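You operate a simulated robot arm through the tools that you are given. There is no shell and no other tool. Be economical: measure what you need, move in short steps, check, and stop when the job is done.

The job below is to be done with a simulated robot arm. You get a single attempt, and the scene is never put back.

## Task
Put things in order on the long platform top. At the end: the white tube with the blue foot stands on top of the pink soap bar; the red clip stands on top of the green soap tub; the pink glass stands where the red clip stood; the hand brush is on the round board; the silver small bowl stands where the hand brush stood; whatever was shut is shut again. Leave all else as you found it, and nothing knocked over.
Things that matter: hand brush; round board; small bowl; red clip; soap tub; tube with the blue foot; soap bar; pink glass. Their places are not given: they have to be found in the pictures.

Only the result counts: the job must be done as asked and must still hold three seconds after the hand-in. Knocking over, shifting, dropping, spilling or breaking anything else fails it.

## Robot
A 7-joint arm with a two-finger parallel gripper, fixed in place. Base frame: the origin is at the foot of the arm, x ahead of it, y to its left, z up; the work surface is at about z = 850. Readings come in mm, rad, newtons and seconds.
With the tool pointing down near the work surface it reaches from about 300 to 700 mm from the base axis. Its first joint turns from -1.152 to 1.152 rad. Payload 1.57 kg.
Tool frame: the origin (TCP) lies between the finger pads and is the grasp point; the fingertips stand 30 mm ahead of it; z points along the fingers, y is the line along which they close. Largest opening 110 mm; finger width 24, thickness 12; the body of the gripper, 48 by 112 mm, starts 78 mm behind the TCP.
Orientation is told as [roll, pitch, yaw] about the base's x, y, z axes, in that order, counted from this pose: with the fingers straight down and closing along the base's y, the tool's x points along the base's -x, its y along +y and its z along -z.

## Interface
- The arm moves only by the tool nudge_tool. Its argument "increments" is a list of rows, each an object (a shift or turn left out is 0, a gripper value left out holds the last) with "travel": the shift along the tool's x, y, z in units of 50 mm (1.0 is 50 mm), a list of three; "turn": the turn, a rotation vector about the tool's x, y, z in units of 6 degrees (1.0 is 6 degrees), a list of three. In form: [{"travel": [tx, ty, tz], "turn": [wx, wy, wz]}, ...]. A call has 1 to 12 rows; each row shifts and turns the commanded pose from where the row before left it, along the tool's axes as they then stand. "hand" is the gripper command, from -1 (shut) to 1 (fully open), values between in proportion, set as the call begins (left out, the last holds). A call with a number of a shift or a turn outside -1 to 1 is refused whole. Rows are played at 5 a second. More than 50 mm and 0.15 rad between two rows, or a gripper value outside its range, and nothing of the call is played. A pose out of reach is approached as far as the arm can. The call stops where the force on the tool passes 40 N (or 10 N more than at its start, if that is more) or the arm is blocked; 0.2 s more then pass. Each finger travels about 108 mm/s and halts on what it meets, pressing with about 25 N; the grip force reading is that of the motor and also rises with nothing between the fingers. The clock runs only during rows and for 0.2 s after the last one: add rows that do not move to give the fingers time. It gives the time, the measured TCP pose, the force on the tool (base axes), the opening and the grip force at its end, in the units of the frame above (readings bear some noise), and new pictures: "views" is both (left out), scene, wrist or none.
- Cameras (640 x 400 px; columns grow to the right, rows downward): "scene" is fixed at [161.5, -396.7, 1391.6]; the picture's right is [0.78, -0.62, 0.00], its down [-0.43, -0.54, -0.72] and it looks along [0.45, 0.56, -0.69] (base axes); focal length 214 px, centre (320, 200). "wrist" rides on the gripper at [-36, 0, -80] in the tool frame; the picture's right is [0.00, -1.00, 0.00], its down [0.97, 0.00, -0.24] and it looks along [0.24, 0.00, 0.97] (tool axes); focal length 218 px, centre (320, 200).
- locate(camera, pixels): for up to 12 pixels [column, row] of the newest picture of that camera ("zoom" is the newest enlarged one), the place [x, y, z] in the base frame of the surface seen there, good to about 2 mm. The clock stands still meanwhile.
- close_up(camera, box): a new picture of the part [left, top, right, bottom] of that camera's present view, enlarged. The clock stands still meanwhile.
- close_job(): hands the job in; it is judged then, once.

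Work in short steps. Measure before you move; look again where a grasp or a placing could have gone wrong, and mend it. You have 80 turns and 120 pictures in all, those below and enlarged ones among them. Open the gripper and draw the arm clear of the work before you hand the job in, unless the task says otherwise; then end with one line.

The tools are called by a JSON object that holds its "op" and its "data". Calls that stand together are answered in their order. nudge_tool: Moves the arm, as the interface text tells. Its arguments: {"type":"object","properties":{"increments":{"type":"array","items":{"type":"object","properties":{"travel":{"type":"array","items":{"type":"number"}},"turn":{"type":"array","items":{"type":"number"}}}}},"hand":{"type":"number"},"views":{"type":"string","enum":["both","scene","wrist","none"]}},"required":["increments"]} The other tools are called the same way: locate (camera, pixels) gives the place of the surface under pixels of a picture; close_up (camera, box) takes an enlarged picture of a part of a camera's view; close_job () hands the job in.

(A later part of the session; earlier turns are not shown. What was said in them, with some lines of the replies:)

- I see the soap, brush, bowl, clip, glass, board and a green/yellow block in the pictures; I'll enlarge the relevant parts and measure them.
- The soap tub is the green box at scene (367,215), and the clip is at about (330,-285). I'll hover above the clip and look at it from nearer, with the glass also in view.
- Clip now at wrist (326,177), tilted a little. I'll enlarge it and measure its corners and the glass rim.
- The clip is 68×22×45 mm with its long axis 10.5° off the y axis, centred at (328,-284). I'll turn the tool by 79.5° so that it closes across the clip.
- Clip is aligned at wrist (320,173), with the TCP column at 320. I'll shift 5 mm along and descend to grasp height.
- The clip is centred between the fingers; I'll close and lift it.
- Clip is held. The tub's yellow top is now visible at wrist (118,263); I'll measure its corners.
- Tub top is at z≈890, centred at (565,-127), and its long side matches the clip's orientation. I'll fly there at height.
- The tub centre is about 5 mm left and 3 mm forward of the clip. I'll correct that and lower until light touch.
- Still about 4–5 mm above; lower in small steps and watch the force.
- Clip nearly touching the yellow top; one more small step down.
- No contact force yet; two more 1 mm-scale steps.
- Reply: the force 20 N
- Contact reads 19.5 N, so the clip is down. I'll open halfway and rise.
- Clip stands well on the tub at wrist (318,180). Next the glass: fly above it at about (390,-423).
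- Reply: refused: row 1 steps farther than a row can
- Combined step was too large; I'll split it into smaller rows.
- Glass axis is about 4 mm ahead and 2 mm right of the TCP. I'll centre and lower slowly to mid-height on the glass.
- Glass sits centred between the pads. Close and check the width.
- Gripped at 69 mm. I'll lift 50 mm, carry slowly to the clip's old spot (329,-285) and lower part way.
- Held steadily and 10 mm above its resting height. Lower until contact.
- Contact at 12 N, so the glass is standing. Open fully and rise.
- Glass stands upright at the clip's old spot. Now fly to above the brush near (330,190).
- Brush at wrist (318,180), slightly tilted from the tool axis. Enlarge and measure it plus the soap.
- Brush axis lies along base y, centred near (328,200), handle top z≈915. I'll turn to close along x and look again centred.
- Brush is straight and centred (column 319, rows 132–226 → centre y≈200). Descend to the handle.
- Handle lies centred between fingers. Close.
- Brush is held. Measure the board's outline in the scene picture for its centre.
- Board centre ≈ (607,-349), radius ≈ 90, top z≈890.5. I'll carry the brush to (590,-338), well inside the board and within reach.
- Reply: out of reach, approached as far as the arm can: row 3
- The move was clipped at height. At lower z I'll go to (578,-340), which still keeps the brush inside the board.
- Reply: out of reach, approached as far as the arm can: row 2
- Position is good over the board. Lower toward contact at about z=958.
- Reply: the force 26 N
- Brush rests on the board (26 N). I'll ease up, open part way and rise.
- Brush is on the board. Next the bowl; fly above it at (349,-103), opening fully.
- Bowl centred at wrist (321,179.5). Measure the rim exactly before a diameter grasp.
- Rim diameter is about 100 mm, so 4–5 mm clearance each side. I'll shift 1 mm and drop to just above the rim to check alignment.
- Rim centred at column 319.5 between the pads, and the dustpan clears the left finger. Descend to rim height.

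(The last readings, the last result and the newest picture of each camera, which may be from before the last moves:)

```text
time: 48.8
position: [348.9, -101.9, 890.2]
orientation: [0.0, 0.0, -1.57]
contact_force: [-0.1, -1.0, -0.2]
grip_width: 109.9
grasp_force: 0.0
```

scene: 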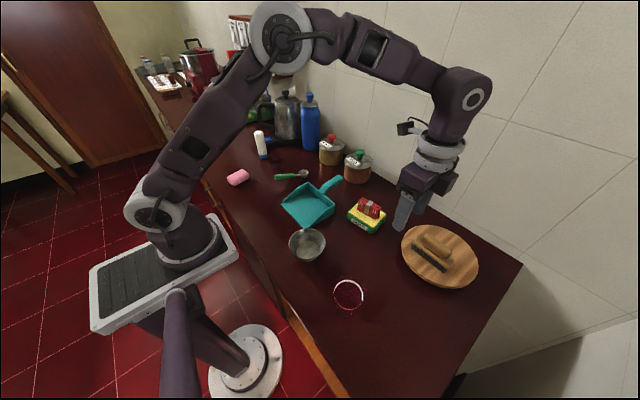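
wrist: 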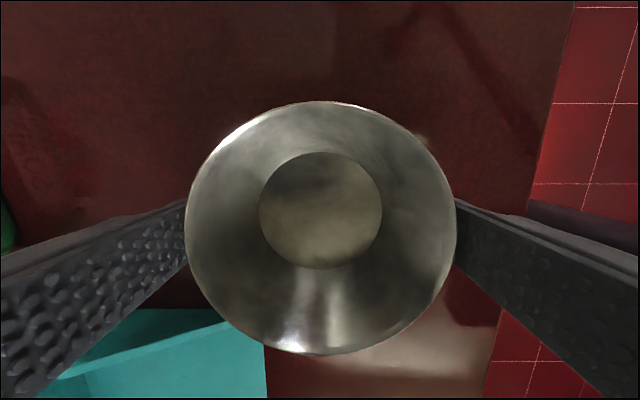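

The rim is between the pads without contact. Close gently and check.

{"op": "nudge_tool", "data": {"hand": -1, "increments": [{}, {}, {}], "views": "none"}}

{"op": "nudge_tool", "data": {"increments": [{"travel": [0, 0, -0.3]}, {"travel": [0, 0, -0.5]}, {}], "views": "both"}}

```text
time: 49.6
position: [350.6, -103.7, 889.4]
orientation: [0.002, 0.0, -1.569]
contact_force: [0.2, 0.9, -0.2]
grip_width: 101.4
grasp_force: 24.7
```

```text
time: 50.4
position: [349.8, -103.1, 931.3]
orientation: [0.0, 0.0, -1.569]
contact_force: [-0.3, 0.6, -0.3]
grip_width: 101.3
grasp_force: 24.8
```

scene: 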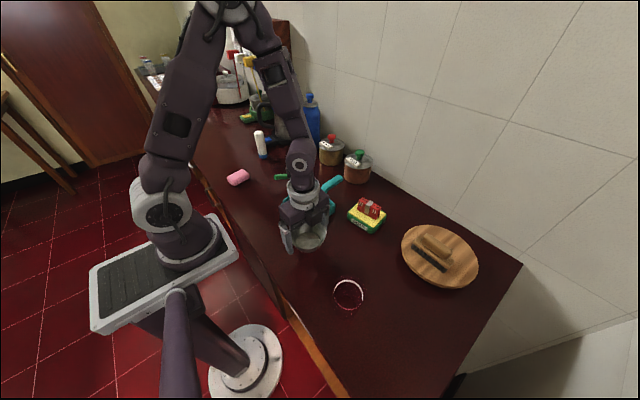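
wrist: 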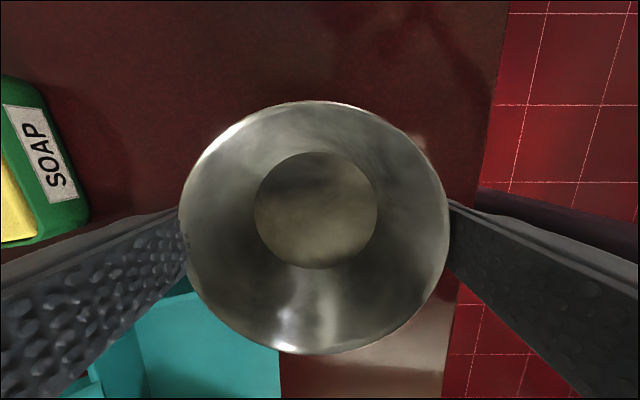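

Bowl held level at 101 mm. Lift further, carry to (328,200) and lower most of the way.

{"op": "nudge_tool", "data": {"increments": [{"travel": [0, 0, -0.7]}, {"travel": [0, 0, -0.7]}, {"travel": [0.6, -0.04, 0]}, {"travel": [0.85, -0.06, 0]}, {"travel": [0.85, -0.06, 0]}, {"travel": [0.85, -0.06, 0]}, {"travel": [0.85, -0.06, 0]}, {"travel": [0.85, -0.06, 0]}, {"travel": [0.7, -0.05, 0]}, {"travel": [0.51, -0.05, 0]}, {}, {}], "views": "none"}}

{"op": "nudge_tool", "data": {"increments": [{"travel": [0, 0, 0.6]}, {"travel": [0, 0, 0.6]}, {"travel": [0, 0, 0.6]}, {}], "views": "both"}}

```text
time: 53.0
position: [328.3, 199.4, 1000.0]
orientation: [0.0, 0.001, -1.568]
contact_force: [-0.7, -0.3, -1.0]
grip_width: 101.3
grasp_force: 24.8
```

```text
time: 54.0
position: [326.4, 201.5, 910.5]
orientation: [-0.001, 0.0, -1.568]
contact_force: [0.7, 0.2, -1.0]
grip_width: 101.6
grasp_force: 25.5
```

scene: 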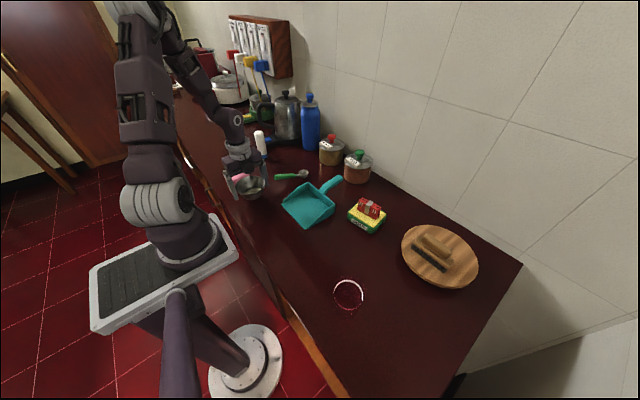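
wrist: 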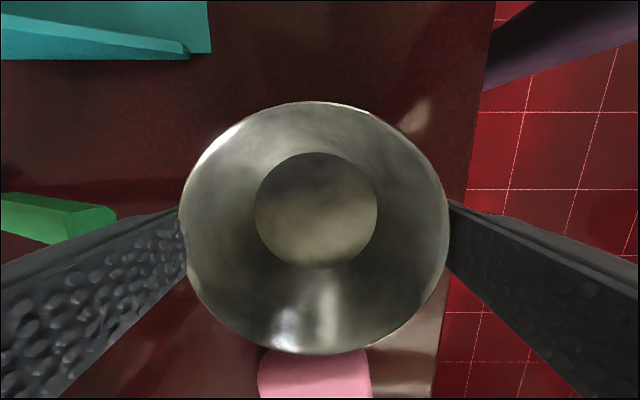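

Clear of spoon and soap. Lower to contact.

{"op": "nudge_tool", "data": {"increments": [{"travel": [0, 0, 0.3]}, {"travel": [0, 0, 0.08]}, {}], "views": "none"}}

{"op": "nudge_tool", "data": {"increments": [{"travel": [0, 0, 0.03]}, {}], "views": "none"}}

{"op": "nudge_tool", "data": {"increments": [{"travel": [0, 0, 0.02]}, {}], "views": "none"}}

```text
time: 54.8
position: [328.0, 200.4, 891.2]
orientation: [-0.001, 0.0, -1.57]
contact_force: [0.0, -0.7, -0.9]
grip_width: 101.4
grasp_force: 25.4
```

```text
time: 55.4
position: [327.2, 200.0, 889.3]
orientation: [0.0, 0.0, -1.569]
contact_force: [0.2, -0.1, -1.8]
grip_width: 101.5
grasp_force: 25.2
```

```text
time: 56.0
position: [327.6, 199.5, 888.6]
orientation: [0.0, 0.0, -1.573]
contact_force: [-2.2, -4.2, 19.9]
grip_width: 101.5
grasp_force: 25.0
```

Contact of 20 N: the bowl is down. Open and rise straight.

{"op": "nudge_tool", "data": {"hand": 1, "increments": [{"travel": [0, 0, -0.02]}, {}, {}], "views": "none"}}

{"op": "nudge_tool", "data": {"increments": [{"travel": [0, 0, -0.3]}, {"travel": [0, 0, -0.7]}, {"travel": [0, 0, -1]}, {"travel": [0, 0, -1]}, {"travel": [0, 0, -1]}, {}], "views": "wrist"}}

```text
time: 56.8
position: [328.6, 200.5, 891.1]
orientation: [-0.002, 0.0, -1.569]
contact_force: [0.7, -0.3, -0.1]
grip_width: 110.2
grasp_force: 0.1
```

```text
time: 58.2
position: [326.7, 199.5, 1087.2]
orientation: [0.001, 0.0, -1.57]
contact_force: [0.7, 0.0, -0.1]
grip_width: 109.9
grasp_force: 0.1
```

wrist: 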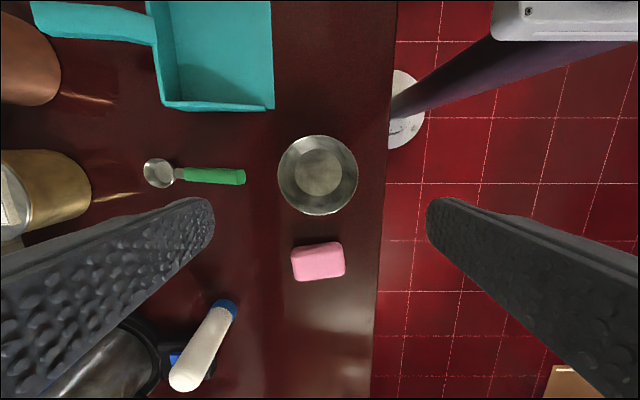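

Bowl stands where the brush was. Now examine the tube's neighbourhood and the soap.

{"op": "locate", "data": {"camera": "wrist", "pixels": [[293, 250], [340, 243], [345, 275], [298, 280], [318, 261], [237, 305], [217, 302], [200, 385], [170, 375], [160, 330], [150, 380], [173, 357]]}}

{"op": "close_up", "data": {"camera": "scene", "box": [225, 80, 345, 200]}}

{"op": "locate", "data": {"camera": "scene", "pixels": [[258, 133], [254, 145], [266, 143], [259, 157], [268, 157], [270, 140], [287, 92], [309, 95], [277, 110], [290, 135]]}}

```text
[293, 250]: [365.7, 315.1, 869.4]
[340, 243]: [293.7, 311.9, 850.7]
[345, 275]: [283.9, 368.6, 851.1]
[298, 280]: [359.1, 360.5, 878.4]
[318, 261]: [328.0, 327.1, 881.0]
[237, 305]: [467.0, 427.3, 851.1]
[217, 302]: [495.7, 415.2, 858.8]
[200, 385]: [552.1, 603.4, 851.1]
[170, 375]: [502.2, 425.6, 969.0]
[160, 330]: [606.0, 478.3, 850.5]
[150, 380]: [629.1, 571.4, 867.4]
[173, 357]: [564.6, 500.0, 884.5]
```

```text
3.33 times, centred on (285, 140) of scene
```

zoom: 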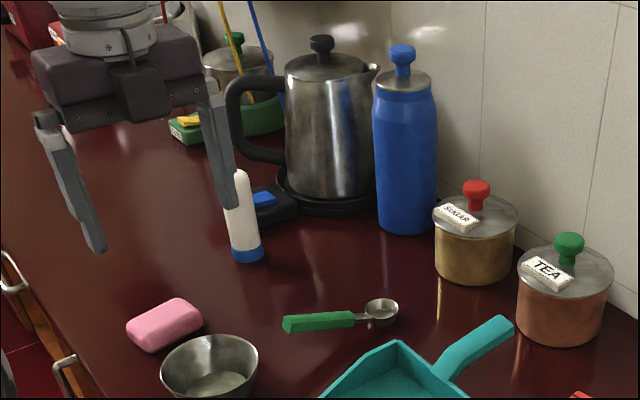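

```text
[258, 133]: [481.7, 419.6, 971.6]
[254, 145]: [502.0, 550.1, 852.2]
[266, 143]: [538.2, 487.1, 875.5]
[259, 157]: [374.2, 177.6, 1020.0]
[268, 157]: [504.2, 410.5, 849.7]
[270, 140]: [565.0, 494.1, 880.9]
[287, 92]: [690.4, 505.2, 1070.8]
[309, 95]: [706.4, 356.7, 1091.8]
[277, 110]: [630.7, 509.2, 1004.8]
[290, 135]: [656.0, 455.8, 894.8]
```

Tube stands at about (488,420), top z≈972; kettle base lies beyond at y>478. I'll hover short of it and look.

{"op": "nudge_tool", "data": {"hand": 0.4, "increments": [{"travel": [0.65, 0.478, 0]}, {"travel": [0.65, 0.478, 0]}, {"travel": [0.65, 0.478, 0]}, {"travel": [0.65, 0.478, 0]}, {"travel": [0.65, 0.478, 0]}, {"travel": [0.65, 0.478, 0]}, {"travel": [0, 0, 0.4]}, {}], "views": "wrist"}}

```text
time: 60.0
position: [470.3, 396.8, 1069.5]
orientation: [0.0, 0.0, -1.569]
contact_force: [0.0, 1.7, 0.3]
grip_width: 77.1
grasp_force: 0.0
```

wrist: 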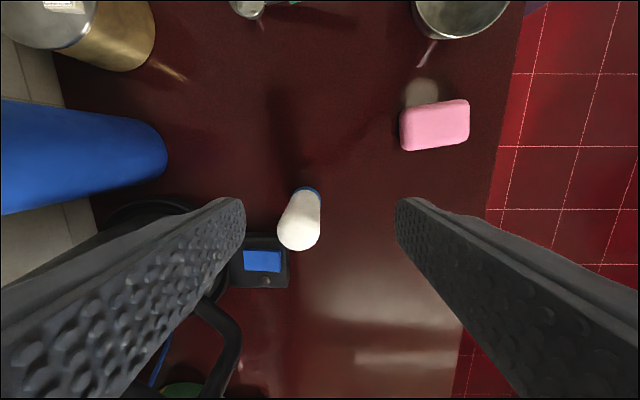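

Tube top seen at wrist (298,232). Locate it, the foot, the switch base and the soap.

{"op": "locate", "data": {"camera": "wrist", "pixels": [[298, 232], [298, 248], [280, 232], [317, 232], [310, 190], [299, 190], [319, 192], [262, 262], [288, 240], [434, 125], [405, 112], [465, 138]]}}

{"op": "close_up", "data": {"camera": "wrist", "box": [380, 80, 500, 170]}}

{"op": "close_up", "data": {"camera": "wrist", "box": [220, 170, 360, 300]}}

```text
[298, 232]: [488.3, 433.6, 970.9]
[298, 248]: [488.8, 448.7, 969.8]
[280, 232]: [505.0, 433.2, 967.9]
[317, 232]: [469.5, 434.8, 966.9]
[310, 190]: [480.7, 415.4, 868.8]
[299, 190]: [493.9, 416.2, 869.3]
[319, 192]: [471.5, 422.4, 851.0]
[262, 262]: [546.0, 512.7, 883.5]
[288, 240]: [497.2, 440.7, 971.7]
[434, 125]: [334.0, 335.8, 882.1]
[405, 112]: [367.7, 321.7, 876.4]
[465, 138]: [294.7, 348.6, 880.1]
```

```text
4.44 times, centred on (440, 125) of wrist
```

zoom: 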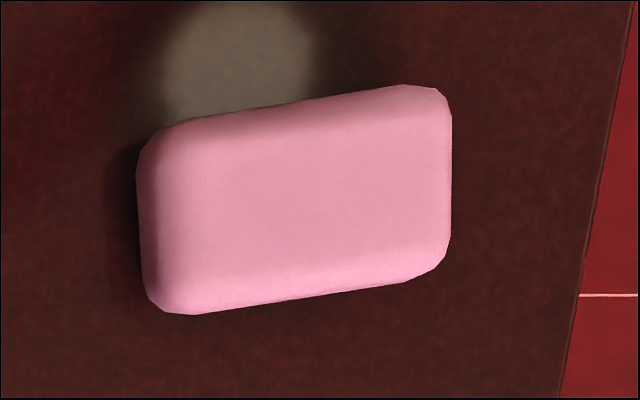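

```text
3.08 times, centred on (290, 235) of wrist
```

zoom: 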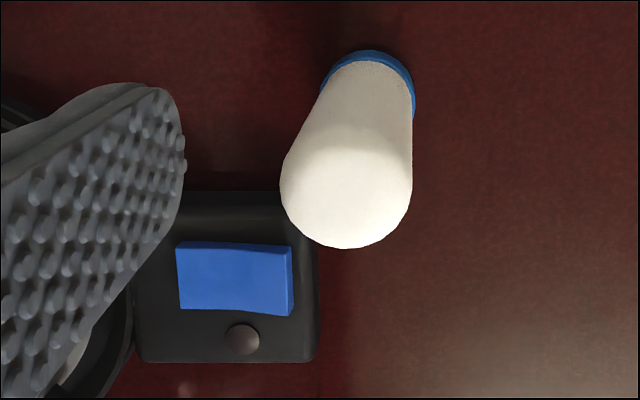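

Tube axis is at (488,433), 37 mm across; soap top centre ≈ (331,335), z≈882. I'll check the soap's top flatness and move over the tube.

{"op": "locate", "data": {"camera": "wrist", "pixels": [[435, 125], [425, 127], [447, 123], [434, 115], [436, 135], [420, 118], [450, 132], [435, 107], [437, 142], [413, 128], [459, 122]]}}

{"op": "nudge_tool", "data": {"increments": [{"travel": [0.36, 0.18, 0.3]}, {"travel": [0.36, 0.18, 0.3]}, {}], "views": "wrist"}}

```text
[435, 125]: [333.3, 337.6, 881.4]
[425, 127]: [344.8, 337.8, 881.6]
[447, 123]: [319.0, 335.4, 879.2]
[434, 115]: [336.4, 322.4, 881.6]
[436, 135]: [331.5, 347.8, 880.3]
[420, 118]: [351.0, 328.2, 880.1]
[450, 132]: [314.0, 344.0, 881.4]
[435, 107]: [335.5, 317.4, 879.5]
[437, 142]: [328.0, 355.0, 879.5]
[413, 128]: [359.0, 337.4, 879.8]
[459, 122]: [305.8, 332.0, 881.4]
```

```text
time: 60.8
position: [483.5, 418.1, 1049.4]
orientation: [-0.001, 0.0, -1.571]
contact_force: [-0.1, -0.2, -0.1]
grip_width: 77.0
grasp_force: 0.2
out of reach, approached as far as the arm can: row 2
```

wrist: 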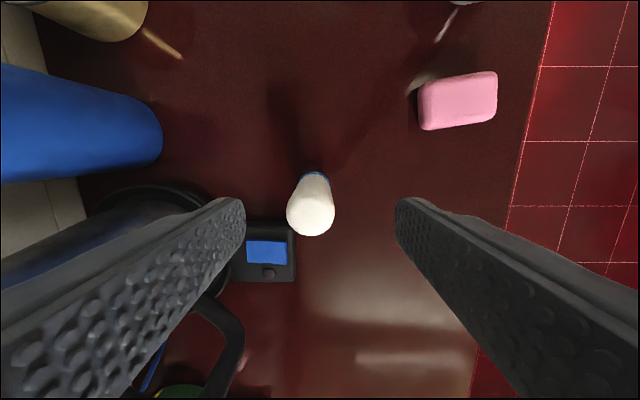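

Reach limit at height; the tube is already between the fingers' columns. Lower first, then slide the rest.

{"op": "nudge_tool", "data": {"increments": [{"travel": [0, 0, 0.7]}, {"travel": [0, 0.08, 0.3]}, {"travel": [0.15, 0, 0.1]}, {"travel": [0.13, 0, 0]}, {}], "views": "wrist"}}

```text
time: 62.0
position: [486.6, 434.3, 995.4]
orientation: [0.0, 0.0, -1.569]
contact_force: [-0.9, 0.4, 0.9]
grip_width: 76.8
grasp_force: 0.1
```

wrist: 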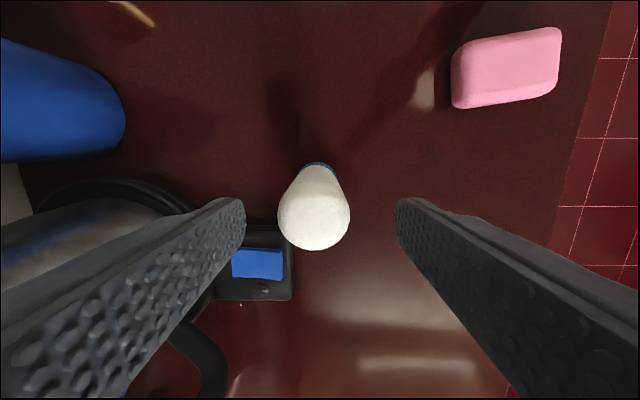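

Well aligned (tube top at column 314). Descend to grasp height.

{"op": "nudge_tool", "data": {"increments": [{"travel": [0, 0.04, 0.5]}, {"travel": [0, 0, 0.5]}, {"travel": [0, 0, 0.46]}, {}], "views": "wrist"}}

```text
time: 63.0
position: [487.5, 434.8, 922.0]
orientation: [-0.002, 0.001, -1.569]
contact_force: [-0.1, -1.0, 0.0]
grip_width: 76.9
grasp_force: 0.0
```

wrist: 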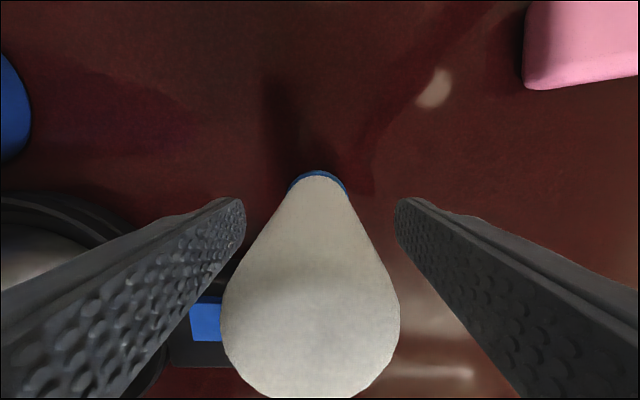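

Tube is between the pads; close and lift about 60 mm while moving back in slightly.

{"op": "nudge_tool", "data": {"hand": -1, "increments": [{}, {}, {}, {}], "views": "none"}}

{"op": "nudge_tool", "data": {"increments": [{"travel": [0, 0, -0.4]}, {"travel": [0, 0, -0.6]}, {"travel": [-0.2, -0.2, -0.4]}, {}], "views": "both"}}

```text
time: 64.0
position: [488.5, 433.7, 922.1]
orientation: [0.0, -0.001, -1.569]
contact_force: [-0.7, 0.3, -0.8]
grip_width: 38.5
grasp_force: 24.9
```

```text
time: 65.0
position: [479.9, 422.6, 992.1]
orientation: [-0.001, 0.0, -1.568]
contact_force: [0.9, 0.4, -1.1]
grip_width: 38.4
grasp_force: 24.9
```

scene: 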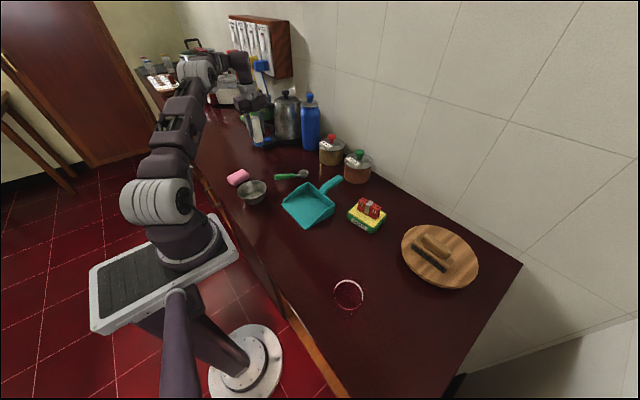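
wrist: 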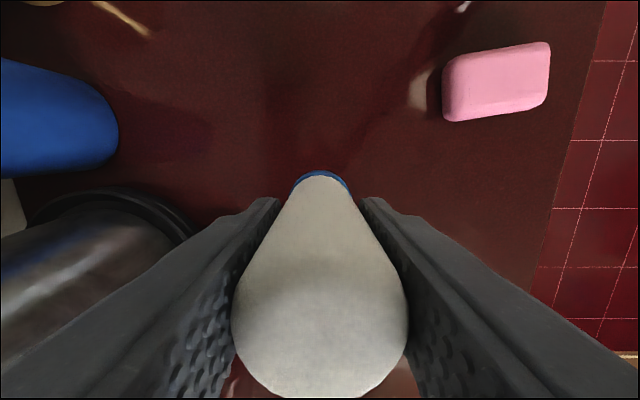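

Tube held; bottom is 71 mm below the TCP. Carry it over the soap's centre (333,337).

{"op": "nudge_tool", "data": {"increments": [{"travel": [-0.2, -0.35, 0]}, {"travel": [-0.342, -0.588, 0]}, {"travel": [-0.342, -0.588, 0]}, {"travel": [-0.342, -0.588, 0]}, {"travel": [-0.284, -0.476, 0]}, {"travel": [-0.2, -0.35, 0]}, {}, {"travel": [0, 0, 0.4]}, {}], "views": "both"}}

```text
time: 67.0
position: [331.0, 336.5, 971.9]
orientation: [0.001, -0.001, -1.568]
contact_force: [-0.5, -0.4, -0.4]
grip_width: 38.3
grasp_force: 25.3
```

scene: 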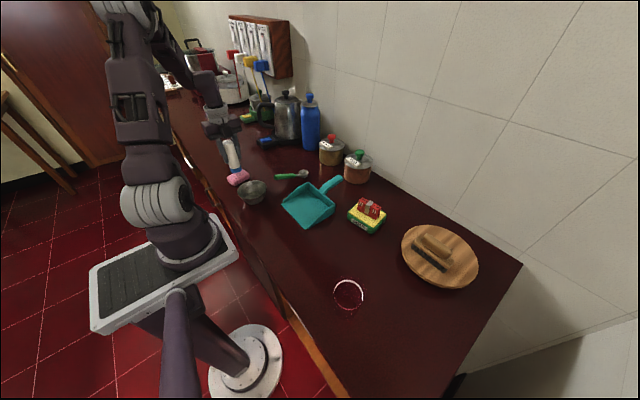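
wrist: 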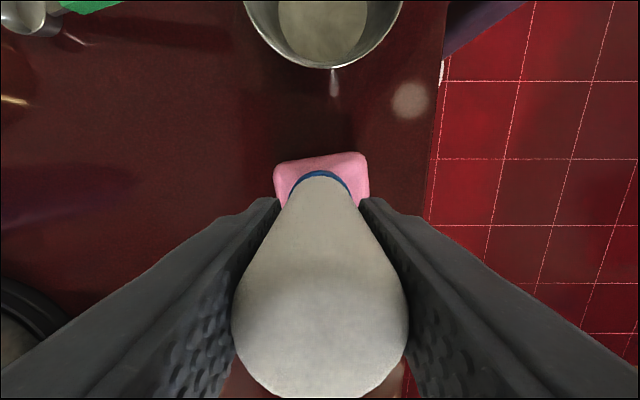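

Foot sits centrally over the soap. Lower in small steps to contact.

{"op": "nudge_tool", "data": {"increments": [{"travel": [0, 0.03, 0.2]}, {"travel": [0, 0, 0.1]}, {}], "views": "none"}}

{"op": "nudge_tool", "data": {"increments": [{"travel": [0, 0, 0.04]}, {}], "views": "none"}}

{"op": "nudge_tool", "data": {"increments": [{"travel": [0, 0, 0.025]}, {}], "views": "none"}}

```text
time: 67.8
position: [333.4, 337.9, 957.7]
orientation: [-0.001, 0.0, -1.571]
contact_force: [-0.7, 0.1, -1.6]
grip_width: 38.2
grasp_force: 24.8
```

```text
time: 68.4
position: [333.6, 336.8, 955.4]
orientation: [-0.001, 0.001, -1.57]
contact_force: [-0.8, -0.4, -1.6]
grip_width: 38.1
grasp_force: 24.7
```

```text
time: 69.0
position: [333.4, 337.5, 953.2]
orientation: [0.0, 0.0, -1.568]
contact_force: [0.9, -0.8, -1.3]
grip_width: 38.2
grasp_force: 24.7
```

{"op": "nudge_tool", "data": {"increments": [{"travel": [0, 0, 0.02]}, {}], "views": "none"}}

{"op": "nudge_tool", "data": {"increments": [{"travel": [0, 0, 0.02]}, {}], "views": "none"}}

```text
time: 69.6
position: [332.8, 336.9, 953.9]
orientation: [0.0, -0.001, -1.568]
contact_force: [-0.7, -0.1, -1.4]
grip_width: 38.1
grasp_force: 24.7
```

```text
time: 70.2
position: [333.1, 338.7, 952.9]
orientation: [0.0, 0.0, -1.569]
contact_force: [-2.1, -2.6, 12.4]
grip_width: 38.2
grasp_force: 25.5
```

Contact of 12 N. Ease, open, check.

{"op": "nudge_tool", "data": {"hand": 0.4, "increments": [{"travel": [0, 0, -0.015]}, {}, {}], "views": "none"}}

{"op": "nudge_tool", "data": {"increments": [{"travel": [0, 0, -0.4]}, {"travel": [0, 0, -0.8]}, {"travel": [0, 0, -1]}, {"travel": [-0.5, 0, -0.6]}, {"travel": [-0.8, 0, 0]}, {"travel": [-0.8, 0, 0]}, {}], "views": "both"}}

{"op": "close_up", "data": {"camera": "scene", "box": [215, 120, 335, 220]}}

{"op": "close_up", "data": {"camera": "scene", "box": [310, 180, 500, 320]}}

```text
time: 71.0
position: [333.1, 339.1, 952.3]
orientation: [0.001, 0.001, -1.569]
contact_force: [1.0, 0.4, 0.2]
grip_width: 76.8
grasp_force: 0.0
```

```text
time: 72.6
position: [335.1, 232.2, 1092.4]
orientation: [-0.002, 0.0, -1.568]
contact_force: [0.1, -0.1, 0.3]
grip_width: 77.1
grasp_force: 0.1
```

scene: 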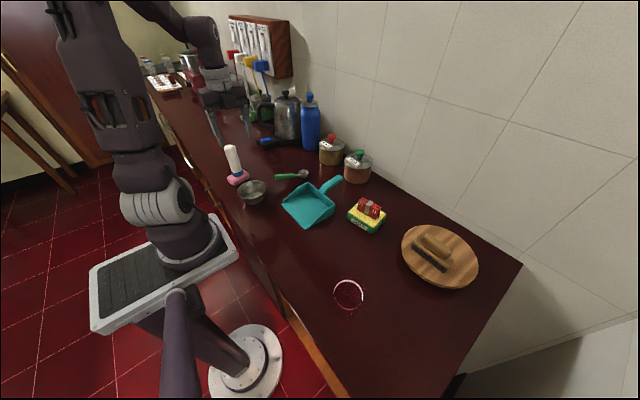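
wrist: 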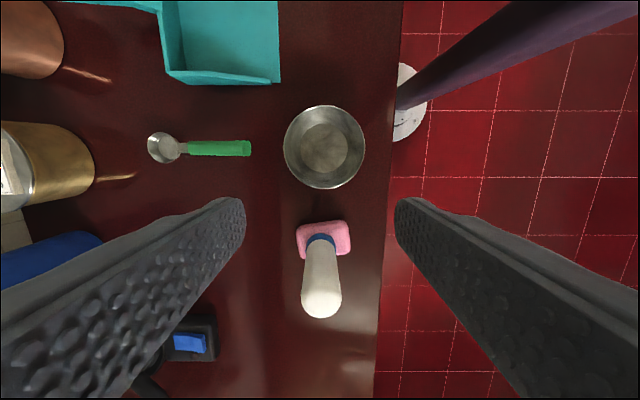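

```text
4.00 times, centred on (275, 170) of scene
```

zoom: 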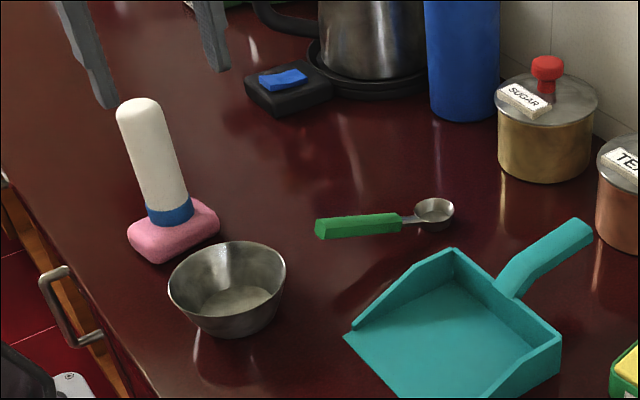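

```text
2.86 times, centred on (405, 250) of scene
```

zoom: 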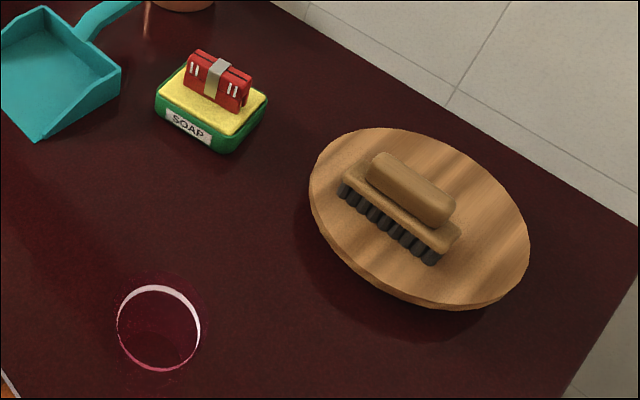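

All five placements look right, and nothing was opened along the way. Open fully, draw the arm away, then hand in.

{"op": "nudge_tool", "data": {"hand": 1, "increments": [{"travel": [-0.8, 0, -0.5]}, {"travel": [-0.8, 0, -0.5]}, {"travel": [-0.8, 0, -0.5]}, {"travel": [-0.8, 0, -0.3]}, {}, {}], "views": "scene"}}

```text
time: 74.0
position: [332.1, 70.9, 1184.0]
orientation: [-0.001, 0.0, -1.57]
contact_force: [-0.3, -0.5, -0.2]
grip_width: 109.8
grasp_force: 0.0
```

scene: 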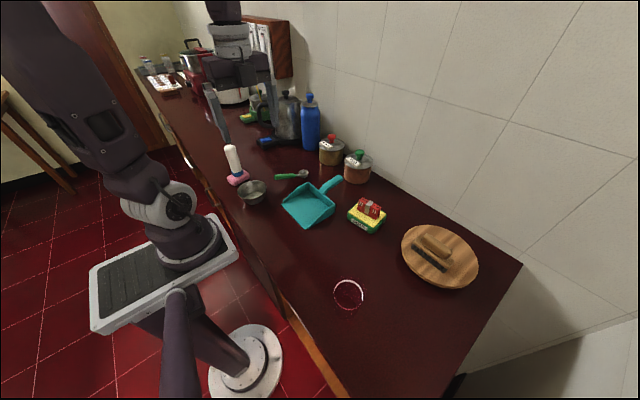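

The scene is in order and the arm is clear; handing in.

{"op": "close_job", "data": {}}

```text
The job is handed in.
```

The job is handed in: the tube stands on the soap bar, the clip on the soap tub, the glass where the clip was, the brush on the round board and the bowl where the brush was; nothing needed opening, and the last pictures show nothing else moved or knocked over.
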